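You operate a simulated robot arm through the tools that you are given. There is no shell and no other tool. Be economical: measure what you need, move in short steps, check, and stop when the job is done.

Carry out the task below with a simulated robot arm. There is one attempt and no reset: what you move stays moved.

TASK
Open the light wash hamper.
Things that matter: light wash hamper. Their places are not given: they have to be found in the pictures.

It is judged by the outcome, as a careful person would: the job done as asked, and still so three seconds after it is handed in. It fails if anything else is knocked over, pushed out of place, dropped, spilled or broken.

THE ROBOT
A 6-joint arm with a two-finger parallel gripper, fixed in place. Base frame: the origin is at the foot of the arm, x ahead of it, y to its left, z up. Lengths are in m, angles in degrees, forces in N, time in s.
With the tool pointing down near the work surface it reaches from about 0.12 to 0.6 m from the base axis. Its first joint turns from -66.0 to 66.0 degrees. Payload 2.7 kg.
Tool frame: the origin (TCP) lies between the finger pads and is the grasp point; the fingertips stand 0.023 m ahead of it; z points along the fingers, y is the line along which they close. The gripper opens to 0.094 m. The fingers are 0.038 m wide and 0.01 m thick; the gripper's body (0.054 by 0.096 m) begins 0.039 m behind the TCP.
Orientation is that of the tool frame in the base frame, as a unit quaternion [w, x, y, z]. With the fingers straight down and closing along the base's y, the tool's x points along the base's -x, its y along +y and its z along -z.

THE INTERFACE
- The arm moves only by the tool servo_tool. Its argument "rows" is a list of rows, each a list of 3 entries, a list of its own where there are three numbers: the turn, a rotation vector about the tool's x, y, z in degrees, then the shift along the tool's x, y, z in m, then the finger opening in m, from 0 to 0.094. In form: [[[ax, ay, az], [dx, dy, dz], fingers], ...]. A call has 1 to 12 rows; each row shifts and turns the commanded pose from where the row before left it, along the tool's axes as they then stand. A row lasts 0.2 s, in which the tool goes at most 0.05 m and 8.6 degrees; a call with a longer step from one row to the next is refused whole, and so is a gripper value outside its range. A pose out of reach is approached as far as the arm can. The call stops where the force on the tool passes 40 N (or 10 N more than at its start, if that is more) or the arm is blocked; 0.2 s more then pass. The fingers move at their own pace (about 0.045 m/s each) and stop on an object; they squeeze with about 28 N. The grip force told is the motor's: it shows also when the fingers shut on nothing. Time passes only in rows, and 0.2 s behind the last, so rows that do not move let the fingers close. It gives the time, the measured TCP pose, the force on the tool (base axes), the opening and the grip force at its end, in the units of the frame above (readings bear some noise), and new pictures: "views" is both (left out), scene, wrist or none.
- Cameras (640 x 400 px; columns grow to the right, rows downward): "scene" is fixed at [0.0538, -0.4444, 1.3675]; the picture's right is [0.87, -0.50, 0.00], its down [-0.44, -0.76, -0.49] and it looks along [0.24, 0.42, -0.87] (base axes); focal length 368 px, centre (320, 200). "wrist" rides on the gripper at [-0.039, 0, -0.044] in the tool frame; the picture's right is [0.00, -1.00, 0.00], its down [0.97, 0.00, -0.24] and it looks along [0.24, 0.00, 0.97] (tool axes); focal length 218 px, centre (320, 200).
- pixel_to_xyz(camera, pixels): for up to 12 pixels [column, row] of the newest picture of that camera ("zoom" is the newest enlarged one), the place [x, y, z] in the base frame of the surface seen there, good to about 0.003 m. No time passes.
- enlarge(camera, box): a new picture of the part [left, top, right, bottom] of that camera's present view, enlarged. No time passes.
- hand_in(): hands the job in; it is judged then, once.

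Work in short steps. Measure before you move; look again where a grasp or a placing could have gone wrong, and mend it. You have 60 turns and 120 pictures in all, the two below and enlarged ones among them. Open the gripper and draw the arm clear of the work before you hand the job in, unless the task says otherwise; then end with one line.

The tools are called after "Request:" by a JSON object that holds its "api" and its "payload". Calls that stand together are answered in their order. servo_tool: Moves the arm, as the interface text tells. Its arguments: {"type":"object","properties":{"rows":{"type":"array"},"views":{"type":"string","enum":["both","scene","wrist","none"]}},"required":["rows"]} The other tools are called the same way: pixel_to_xyz (camera, pixels) gives the place of the surface under pixels of a picture; enlarge (camera, box) takes an enlarged picture of a part of a camera's view; hand_in () hands the job in.

At the start:

```text
time: 0.0
ee_pos: [0.3955, -0.156, 0.9245]
orientation: [0.0, -0.001, 1.0, 0.0]
wrist_force: [0.4, -1.1, -0.5]
finger_gap: 0.0939
grasp_force: 0.1
```

scene: 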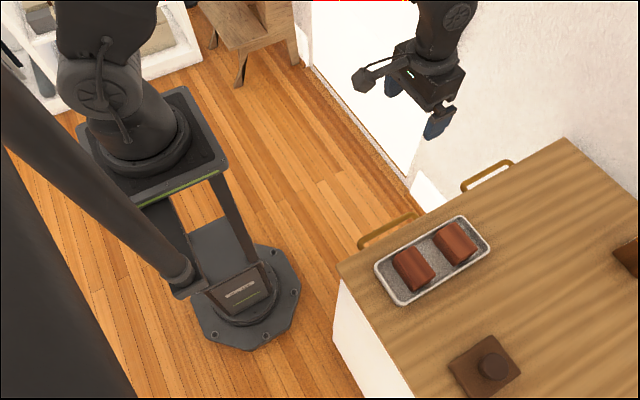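
wrist: 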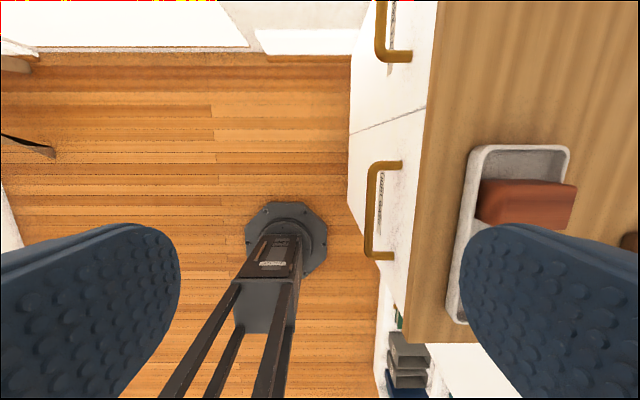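

The cabinet has two front panels with handles at scene (387,230) and (487,175), and they seem to carry labels. I enlarge these and measure the handles.

Request:
{"api": "enlarge", "payload": {"camera": "wrist", "box": [340, 0, 450, 130]}}

Request:
{"api": "enlarge", "payload": {"camera": "wrist", "box": [340, 130, 450, 340]}}

Request:
{"api": "pixel_to_xyz", "payload": {"camera": "wrist", "pixels": [[371, 210], [372, 180], [385, 165], [397, 165], [385, 255], [381, 25], [400, 56], [390, 220], [410, 120], [440, 100], [415, 300], [395, 120]]}}

Request:
{"api": "pixel_to_xyz", "payload": {"camera": "scene", "pixels": [[387, 230], [487, 173], [361, 243], [413, 215], [340, 265], [562, 140], [400, 300]]}}

```text
3.08 times, centred on (395, 65) of wrist
```

zoom: 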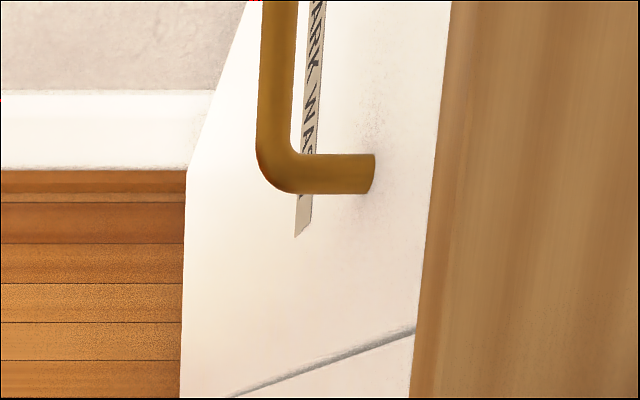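

```text
1.90 times, centred on (395, 235) of wrist
```

zoom: 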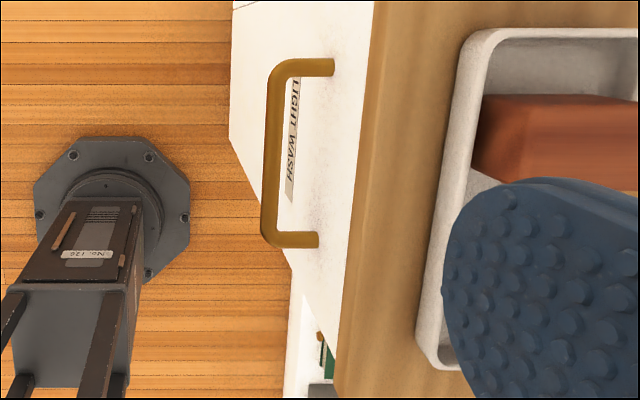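

```text
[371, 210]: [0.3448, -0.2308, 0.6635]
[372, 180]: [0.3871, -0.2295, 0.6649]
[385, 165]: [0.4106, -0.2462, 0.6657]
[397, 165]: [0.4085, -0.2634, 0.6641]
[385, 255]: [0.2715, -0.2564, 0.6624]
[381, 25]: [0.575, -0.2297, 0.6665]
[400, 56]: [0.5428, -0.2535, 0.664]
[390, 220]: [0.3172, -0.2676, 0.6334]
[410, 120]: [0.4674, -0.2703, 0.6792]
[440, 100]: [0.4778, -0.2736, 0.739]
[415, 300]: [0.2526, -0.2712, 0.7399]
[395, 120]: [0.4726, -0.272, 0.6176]
```

```text
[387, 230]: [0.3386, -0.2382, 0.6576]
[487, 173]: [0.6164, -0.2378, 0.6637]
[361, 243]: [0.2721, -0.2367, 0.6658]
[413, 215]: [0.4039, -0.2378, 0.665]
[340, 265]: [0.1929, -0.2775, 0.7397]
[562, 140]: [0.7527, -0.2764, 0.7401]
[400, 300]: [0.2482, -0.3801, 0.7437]
```

The near panel reads "LIGHT WASH" and the far one "DARK WASH". The near bar runs x 0.27–0.41 at about y −0.237, z 0.665, with the panel face at y −0.271. I tilt the tool 45° toward the panel, then go down to a pre-grasp pose.

Request:
{"api": "servo_tool", "payload": {"rows": [[[7.5, 0, 0], [0.009, 0, 0], 0.06], [[7.5, 0, 0], [0.009, 0, 0], 0.04], [[7.5, 0, 0], [0.009, 0, 0], 0.04], [[7.5, 0, 0], [0.009, 0, 0], 0.04], [[7.5, 0, 0], [0.009, 0, 0], 0.04], [[7.5, 0, 0], [0.01, 0, 0], 0.04], [[0, 0, 0], [0, 0.02, 0.02], 0.04], [[0, 0, 0], [0, 0.02, 0.02], 0.04], [[0, 0, 0], [0, 0.02, 0.02], 0.04], [[0, 0, 0], [0, 0.02, 0.02], 0.04], [[0, 0, 0], [0, 0.02, 0.02], 0.04]]}}

```text
time: 2.4
ee_pos: [0.3408, -0.1547, 0.7813]
orientation: [0.0, 0.0, 0.924, -0.382]
wrist_force: [-1.0, -0.1, 0.6]
finger_gap: 0.04
grasp_force: 0.0
```

scene: 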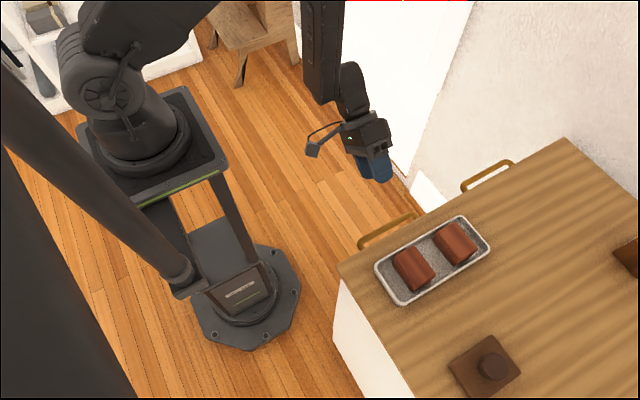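
wrist: 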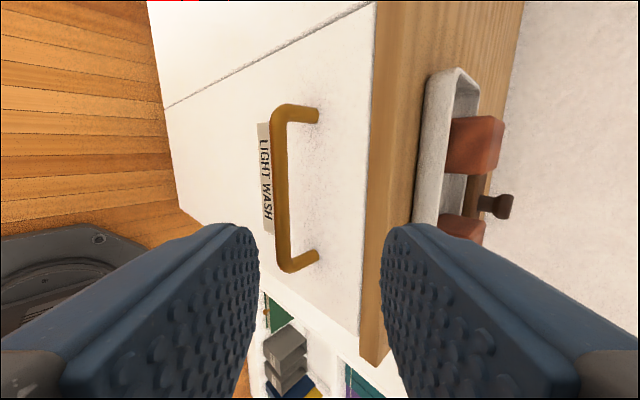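

The pose is as planned. I measure the bar again from here.

Request:
{"api": "pixel_to_xyz", "payload": {"camera": "wrist", "pixels": [[281, 190], [276, 190], [286, 190], [281, 150], [283, 240], [305, 115], [310, 259], [330, 190], [366, 150], [380, 150], [265, 180]]}}

```text
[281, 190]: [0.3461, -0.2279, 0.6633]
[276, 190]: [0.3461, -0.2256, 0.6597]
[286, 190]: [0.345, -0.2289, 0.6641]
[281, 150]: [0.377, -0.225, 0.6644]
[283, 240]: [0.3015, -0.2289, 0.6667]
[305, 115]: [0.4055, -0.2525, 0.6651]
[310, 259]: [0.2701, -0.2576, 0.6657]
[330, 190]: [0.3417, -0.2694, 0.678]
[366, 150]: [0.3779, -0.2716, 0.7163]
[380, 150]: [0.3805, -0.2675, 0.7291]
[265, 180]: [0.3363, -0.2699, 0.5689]
```

The bar's centre is about (y −0.234, z 0.660). I line up sideways by 0.030, then advance 0.10 along the fingers and check.

Request:
{"api": "servo_tool", "payload": {"rows": [[[0, 0, 0], [0, 0.015, 0], 0.036], [[0, 0, 0], [0, 0.015, 0], 0.036], [[0, 0, 0], [0, 0, 0.025], 0.036], [[0, 0, 0], [0, 0, 0.025], 0.036], [[0, 0, 0], [0, 0, 0.025], 0.036], [[0, 0, 0], [0, 0, 0.02], 0.036], [[0, 0, 0], [0, 0, 0], 0.036]]}}

```text
time: 4.0
ee_pos: [0.3395, -0.2017, 0.6954]
orientation: [0.0, 0.0, 0.924, -0.383]
wrist_force: [0.3, 0.4, -0.6]
finger_gap: 0.0359
grasp_force: 0.1
```

scene: 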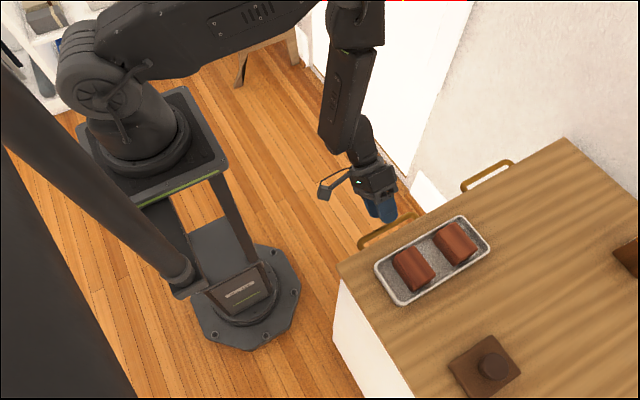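
wrist: 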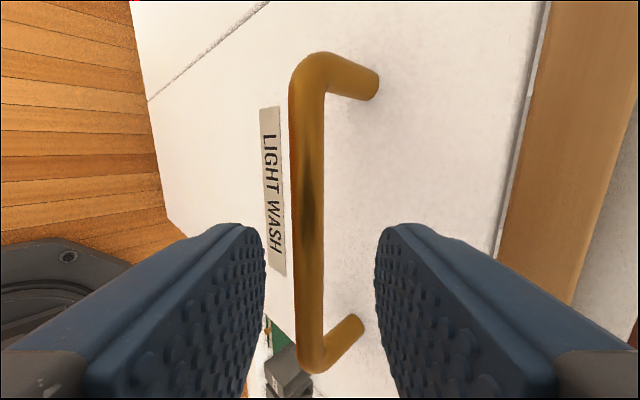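

The bar is between the fingers, slightly left of centre (col 309). I advance the last 0.036 with a small +y correction, then close.

Request:
{"api": "servo_tool", "payload": {"rows": [[[0, 0, 0], [0, 0.003, 0.012], 0.036], [[0, 0, 0], [0, 0, 0.012], 0.036], [[0, 0, 0], [0, 0, 0.012], 0.036], [[0, 0, 0], [0, 0, 0], 0.036], [[0, 0, 0], [0, 0, 0], 0.0], [[0, 0, 0], [0, 0, 0], 0.0], [[0, 0, 0], [0, 0, 0], 0.0]]}}

```text
time: 5.6
ee_pos: [0.3396, -0.2232, 0.6677]
orientation: [-0.001, -0.002, 0.924, -0.382]
wrist_force: [5.1, 5.6, -18.9]
finger_gap: 0.0138
grasp_force: 45.2
```

scene: 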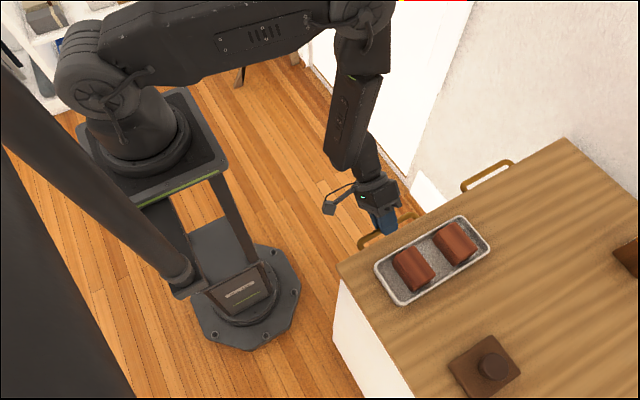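
wrist: 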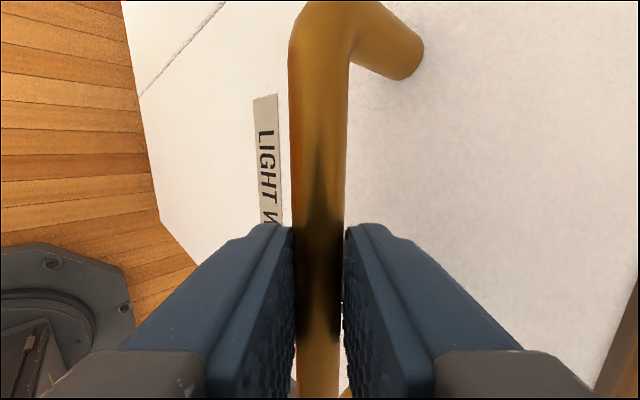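

The grip holds the bar (gap 0.0138). I pull gently along +y by 0.03 to see how it opens.

Request:
{"api": "servo_tool", "payload": {"rows": [[[0, 0, 0], [0, 0.0053, -0.0053], 0.0], [[0, 0, 0], [0, 0.0053, -0.0053], 0.0], [[0, 0, 0], [0, 0.0053, -0.0053], 0.0], [[0, 0, 0], [0, 0.0053, -0.0053], 0.0], [[0, 0, 0], [0, 0, 0], 0.0]]}}

```text
time: 6.8
ee_pos: [0.3395, -0.1931, 0.6665]
orientation: [-0.002, -0.001, 0.925, -0.38]
wrist_force: [1.0, -0.4, -29.1]
finger_gap: 0.0137
grasp_force: 45.1
```

scene: 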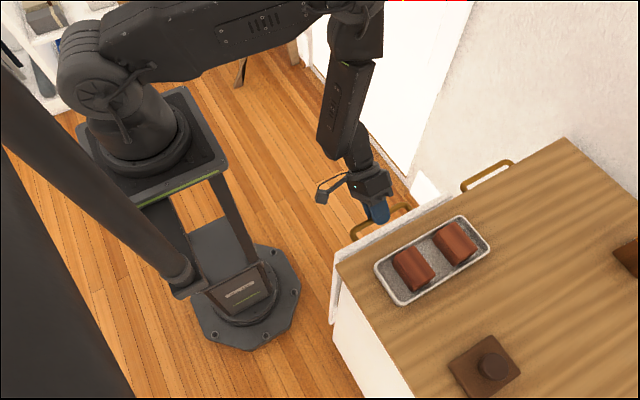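
wrist: 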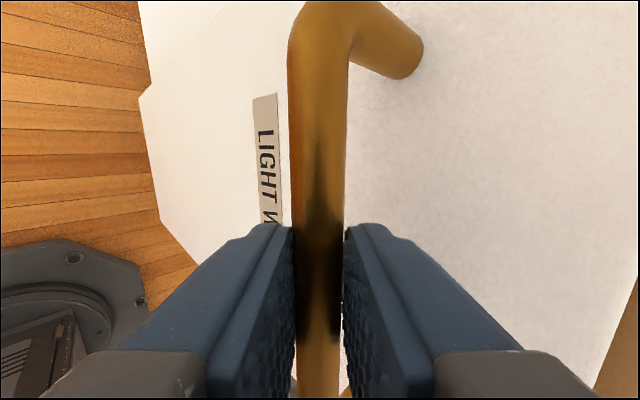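

It moved out with the pull. I measure the panel to see whether it slides or tilts.

Request:
{"api": "pixel_to_xyz", "payload": {"camera": "wrist", "pixels": [[380, 150], [480, 150], [580, 150], [240, 150], [170, 150], [200, 80], [600, 60]]}}

Request:
{"api": "enlarge", "payload": {"camera": "scene", "box": [310, 160, 530, 340]}}

```text
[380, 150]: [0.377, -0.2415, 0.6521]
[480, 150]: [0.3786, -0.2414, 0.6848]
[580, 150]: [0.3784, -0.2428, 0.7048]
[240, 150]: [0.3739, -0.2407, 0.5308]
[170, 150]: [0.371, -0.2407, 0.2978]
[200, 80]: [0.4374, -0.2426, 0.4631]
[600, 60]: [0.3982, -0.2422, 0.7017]
```

```text
2.22 times, centred on (420, 250) of scene
```

zoom: 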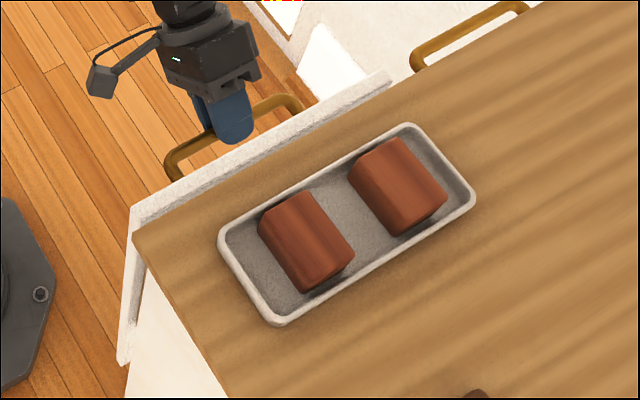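

It slides straight out like a drawer (face uniformly at y −0.241). Before pulling further I check the clearance to the robot's own pedestal.

Request:
{"api": "pixel_to_xyz", "payload": {"camera": "scene", "pixels": [[300, 280], [265, 345], [298, 310], [285, 250], [227, 165], [186, 92], [260, 270], [230, 200], [190, 285], [331, 322], [335, 285]]}}

Request:
{"api": "servo_tool", "payload": {"rows": [[[0, 0, 0], [0, 0.0085, -0.0057], 0.0], [[0, 0, 0], [0, 0.0071, -0.0071], 0.0], [[0, 0, 0], [0, 0.0071, -0.0071], 0.0], [[0, 0, 0], [0, 0.0071, -0.0071], 0.0], [[0, 0, 0], [0, 0.0071, -0.0071], 0.0], [[0, 0, 0], [0, 0, 0], 0.0]]}}

```text
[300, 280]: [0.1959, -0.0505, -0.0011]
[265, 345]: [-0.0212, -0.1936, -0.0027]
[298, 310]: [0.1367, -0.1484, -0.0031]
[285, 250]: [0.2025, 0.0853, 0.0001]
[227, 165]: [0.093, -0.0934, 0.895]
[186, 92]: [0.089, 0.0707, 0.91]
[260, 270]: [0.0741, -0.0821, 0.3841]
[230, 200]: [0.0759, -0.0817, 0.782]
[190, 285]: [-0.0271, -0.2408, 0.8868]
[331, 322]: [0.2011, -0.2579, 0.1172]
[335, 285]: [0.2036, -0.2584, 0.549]
```

```text
time: 8.0
ee_pos: [0.3384, -0.1494, 0.6668]
orientation: [-0.001, -0.001, 0.923, -0.385]
wrist_force: [-4.0, 1.4, 6.2]
finger_gap: 0.0138
grasp_force: 44.7
stopped in row 5: the force on the tool passed its limit (the readings are from after the stop); the commanded pose is now the measured one
```

scene: 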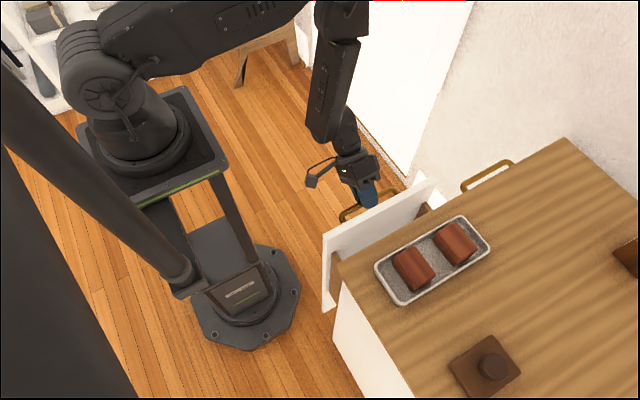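
wrist: 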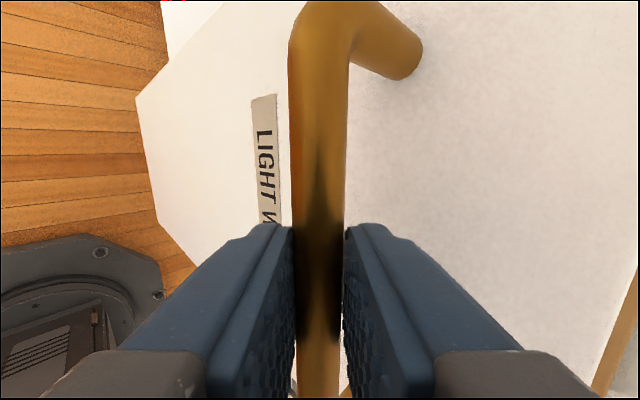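

The drawer front starts at x 0.20 with its bottom at z ≈ 0.117, so it clears the foot and the column (x < 0.09). The stop was a force spike in mid-travel, so I keep pulling more slowly.

Request:
{"api": "servo_tool", "payload": {"rows": [[[0, 0, 0], [0, 0.005, -0.005], 0.0], [[0, 0, 0], [0, 0.005, -0.005], 0.0], [[0, 0, 0], [0, 0.005, -0.005], 0.0], [[0, 0, 0], [0, 0.005, -0.005], 0.0], [[0, 0, 0], [0, 0.005, -0.005], 0.0], [[0, 0, 0], [0, 0.005, -0.005], 0.0], [[0, 0, 0], [0, 0.005, -0.005], 0.0], [[0, 0, 0], [0, 0.005, -0.005], 0.0], [[0, 0, 0], [0, 0, 0], 0.0]]}}

```text
time: 10.0
ee_pos: [0.3401, -0.0919, 0.6664]
orientation: [-0.001, 0.001, 0.923, -0.385]
wrist_force: [-4.6, -0.7, 13.1]
finger_gap: 0.0135
grasp_force: 45.1
```

scene: 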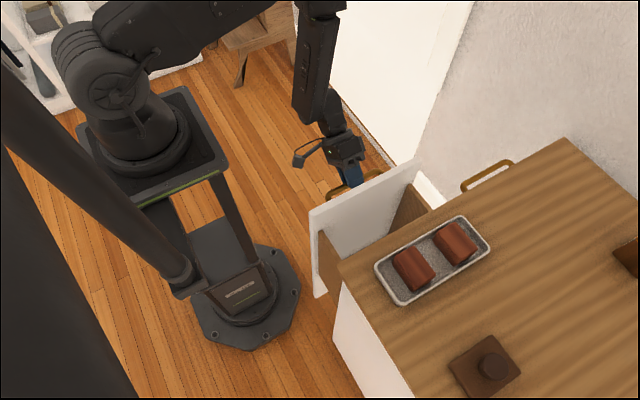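
wrist: 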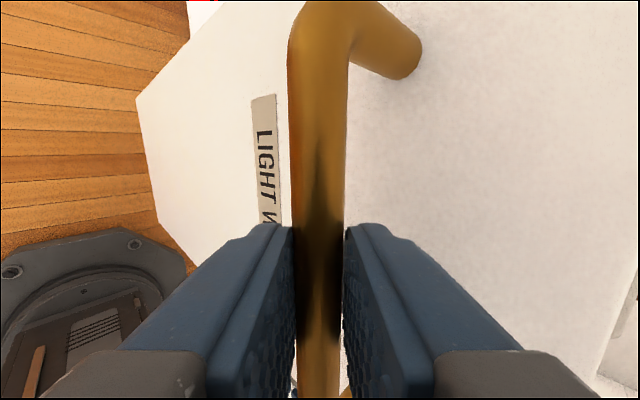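

It is open about 0.13 m and moving smoothly. I keep pulling, with a slight upward trim to relieve the 13 N.

Request:
{"api": "servo_tool", "payload": {"rows": [[[0, 0, 0], [0, 0.005, -0.006], 0.0], [[0, 0, 0], [0, 0.005, -0.005], 0.0], [[0, 0, 0], [0, 0.005, -0.005], 0.0], [[0, 0, 0], [0, 0.005, -0.005], 0.0], [[0, 0, 0], [0, 0.005, -0.005], 0.0], [[0, 0, 0], [0, 0.005, -0.005], 0.0], [[0, 0, 0], [0, 0.005, -0.005], 0.0], [[0, 0, 0], [0, 0.005, -0.005], 0.0], [[0, 0, 0], [0, 0.005, -0.005], 0.0], [[0, 0, 0], [0, 0.005, -0.005], 0.0], [[0, 0, 0], [0, 0.005, -0.005], 0.0], [[0, 0, 0], [0, 0, 0], 0.0]]}}

```text
time: 12.6
ee_pos: [0.3382, -0.0153, 0.6674]
orientation: [-0.001, 0.001, 0.923, -0.386]
wrist_force: [-11.2, -1.0, -6.5]
finger_gap: 0.0138
grasp_force: 45.5
```

scene: 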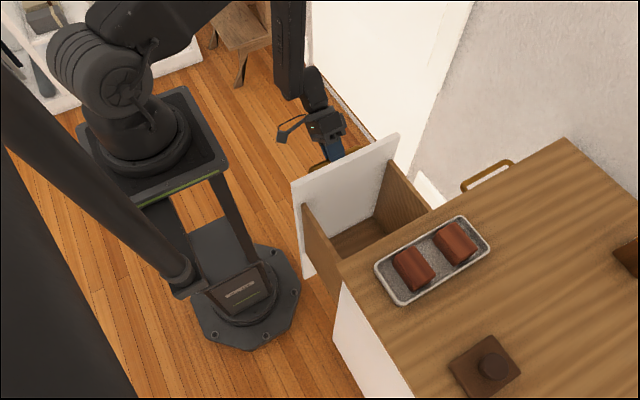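
wrist: 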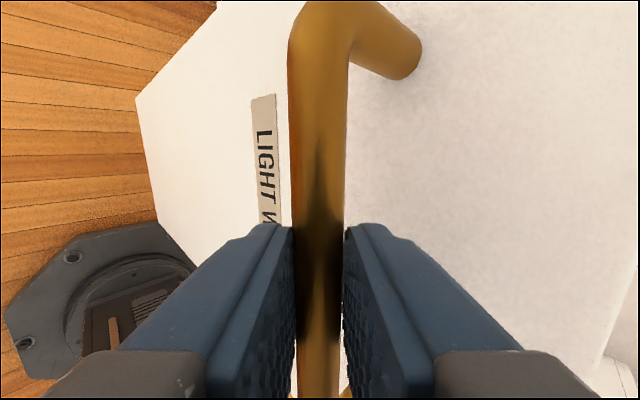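

It is open 0.21 m and still moving. I continue with a small x trim.

Request:
{"api": "servo_tool", "payload": {"rows": [[[0, 0, 0], [0.0015, 0.005, -0.005], 0.0], [[0, 0, 0], [0, 0.005, -0.005], 0.0], [[0, 0, 0], [0, 0.005, -0.005], 0.0], [[0, 0, 0], [0, 0.005, -0.005], 0.0], [[0, 0, 0], [0, 0.005, -0.005], 0.0], [[0, 0, 0], [0, 0.005, -0.005], 0.0], [[0, 0, 0], [0, 0.005, -0.005], 0.0], [[0, 0, 0], [0, 0.005, -0.005], 0.0], [[0, 0, 0], [0, 0.005, -0.005], 0.0], [[0, 0, 0], [0, 0.005, -0.005], 0.0], [[0, 0, 0], [0, 0.005, -0.005], 0.0], [[0, 0, 0], [0, 0, 0], 0.0]]}}

```text
time: 15.2
ee_pos: [0.34, 0.0621, 0.6661]
orientation: [0.0, -0.001, 0.923, -0.386]
wrist_force: [7.7, -2.2, 21.3]
finger_gap: 0.0138
grasp_force: 45.4
```

scene: 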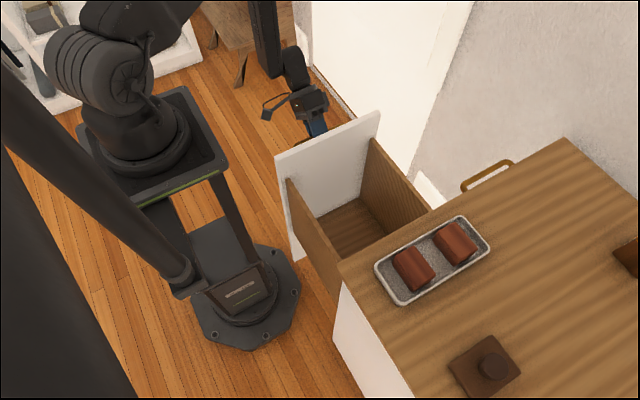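
wrist: 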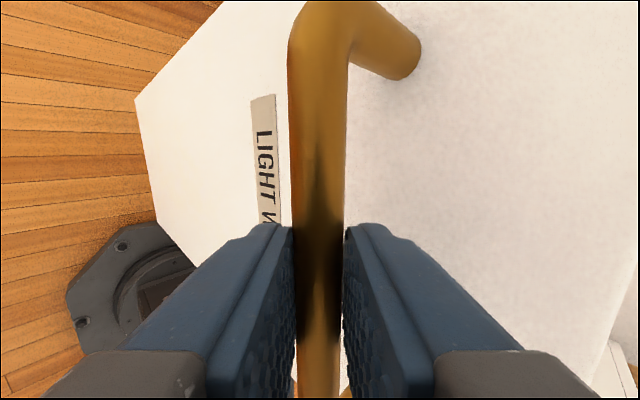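

It is open 0.285 m and there is no end stop yet. I pull on with a z trim.

Request:
{"api": "servo_tool", "payload": {"rows": [[[0, 0, 0], [-0.0007, 0.0045, -0.006], 0.0], [[0, 0, 0], [0, 0.005, -0.005], 0.0], [[0, 0, 0], [0, 0.005, -0.005], 0.0], [[0, 0, 0], [0, 0.005, -0.005], 0.0], [[0, 0, 0], [0, 0.005, -0.005], 0.0], [[0, 0, 0], [0, 0.005, -0.005], 0.0], [[0, 0, 0], [0, 0.005, -0.005], 0.0], [[0, 0, 0], [0, 0.005, -0.005], 0.0], [[0, 0, 0], [0, 0, 0], 0.0]]}}

```text
time: 17.2
ee_pos: [0.3397, 0.1215, 0.6682]
orientation: [-0.001, 0.0, 0.923, -0.384]
wrist_force: [7.6, -1.3, -1.2]
finger_gap: 0.0135
grasp_force: 45.2
```

scene: 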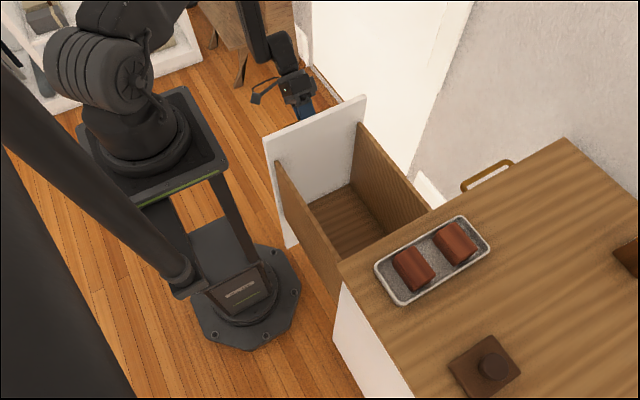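
wrist: 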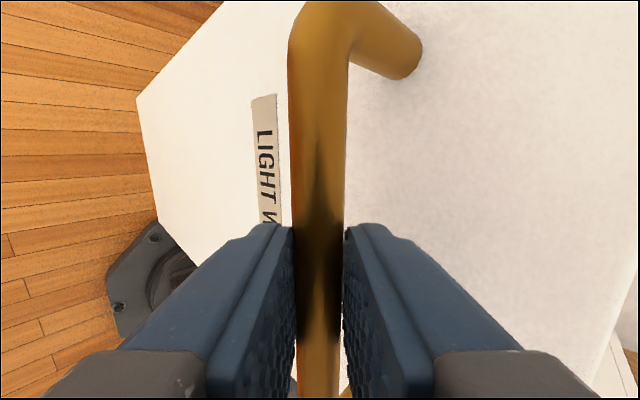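

It is open 0.345 m and still free. I continue toward the end stop.

Request:
{"api": "servo_tool", "payload": {"rows": [[[0, 0, 0], [-0.0007, 0.005, -0.005], 0.0], [[0, 0, 0], [0, 0.005, -0.005], 0.0], [[0, 0, 0], [0, 0.005, -0.005], 0.0], [[0, 0, 0], [0, 0.005, -0.005], 0.0], [[0, 0, 0], [0, 0.005, -0.005], 0.0], [[0, 0, 0], [0, 0.005, -0.005], 0.0], [[0, 0, 0], [0, 0.005, -0.005], 0.0], [[0, 0, 0], [0, 0.005, -0.005], 0.0], [[0, 0, 0], [0, 0, 0], 0.0]]}}

```text
time: 17.8
ee_pos: [0.3379, 0.1272, 0.6675]
orientation: [-0.006, 0.001, 0.92, -0.393]
wrist_force: [4.0, -4.6, -0.6]
finger_gap: 0.0137
grasp_force: 45.3
stopped in row 3: the force on the tool passed its limit (the readings are from after the stop); the commanded pose is now the measured one
```

scene: 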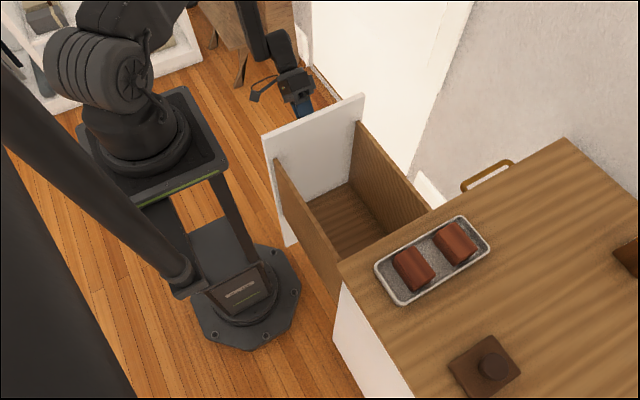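
wrist: 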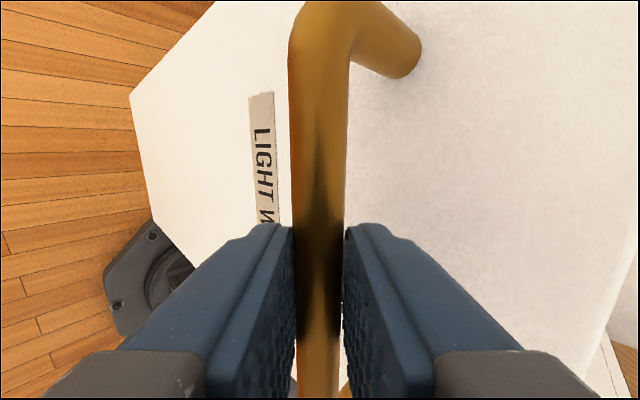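

It hit the end stop at 0.35 m, so it is fully open. I let go with a modest opening and back off along the fingers.

Request:
{"api": "servo_tool", "payload": {"rows": [[[0, 0, 0], [0, 0, 0], 0.034], [[0, 0, 0], [0, 0, 0], 0.034], [[0, 0, 0], [0, 0, 0], 0.034], [[0, 0, 0], [0, 0, -0.01], 0.034], [[0, 0, 0], [0, 0, -0.015], 0.034], [[0, 0, 0], [0, 0, -0.02], 0.034], [[0, 0, 0], [0, 0, -0.02], 0.034], [[0, 0, 0], [0, 0, -0.02], 0.034], [[0, 0, 0], [0, 0, -0.02], 0.05], [[0, 0, 0], [0, 0, -0.02], 0.06]]}}

```text
time: 20.0
ee_pos: [0.3392, 0.2188, 0.7542]
orientation: [-0.004, 0.001, 0.92, -0.393]
wrist_force: [0.1, 0.5, -0.4]
finger_gap: 0.0598
grasp_force: 0.1
```

scene: 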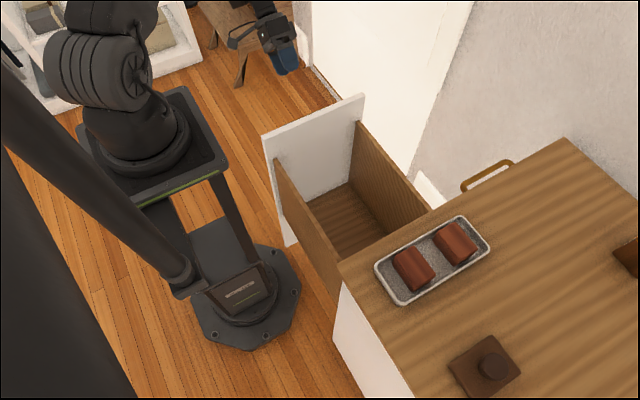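
wrist: 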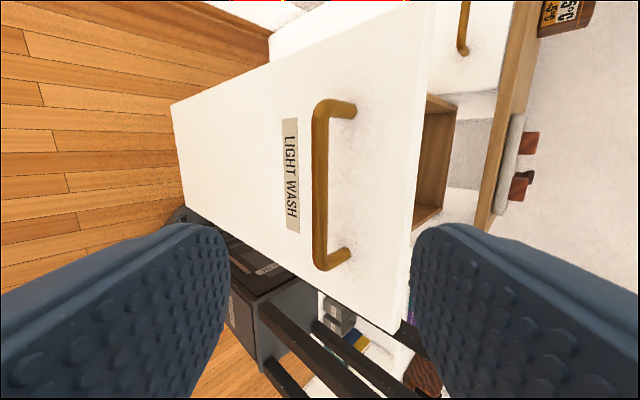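

The "LIGHT WASH" hamper stands fully open, the arm is clear, and the tray and the other items have not moved. I hand in.

Request:
{"api": "hand_in", "payload": {}}

```text
The job is handed in.
```

The light wash hamper is pulled out about 0.35 m to its end stop; the gripper is released, the arm is clear, and nothing else was moved.
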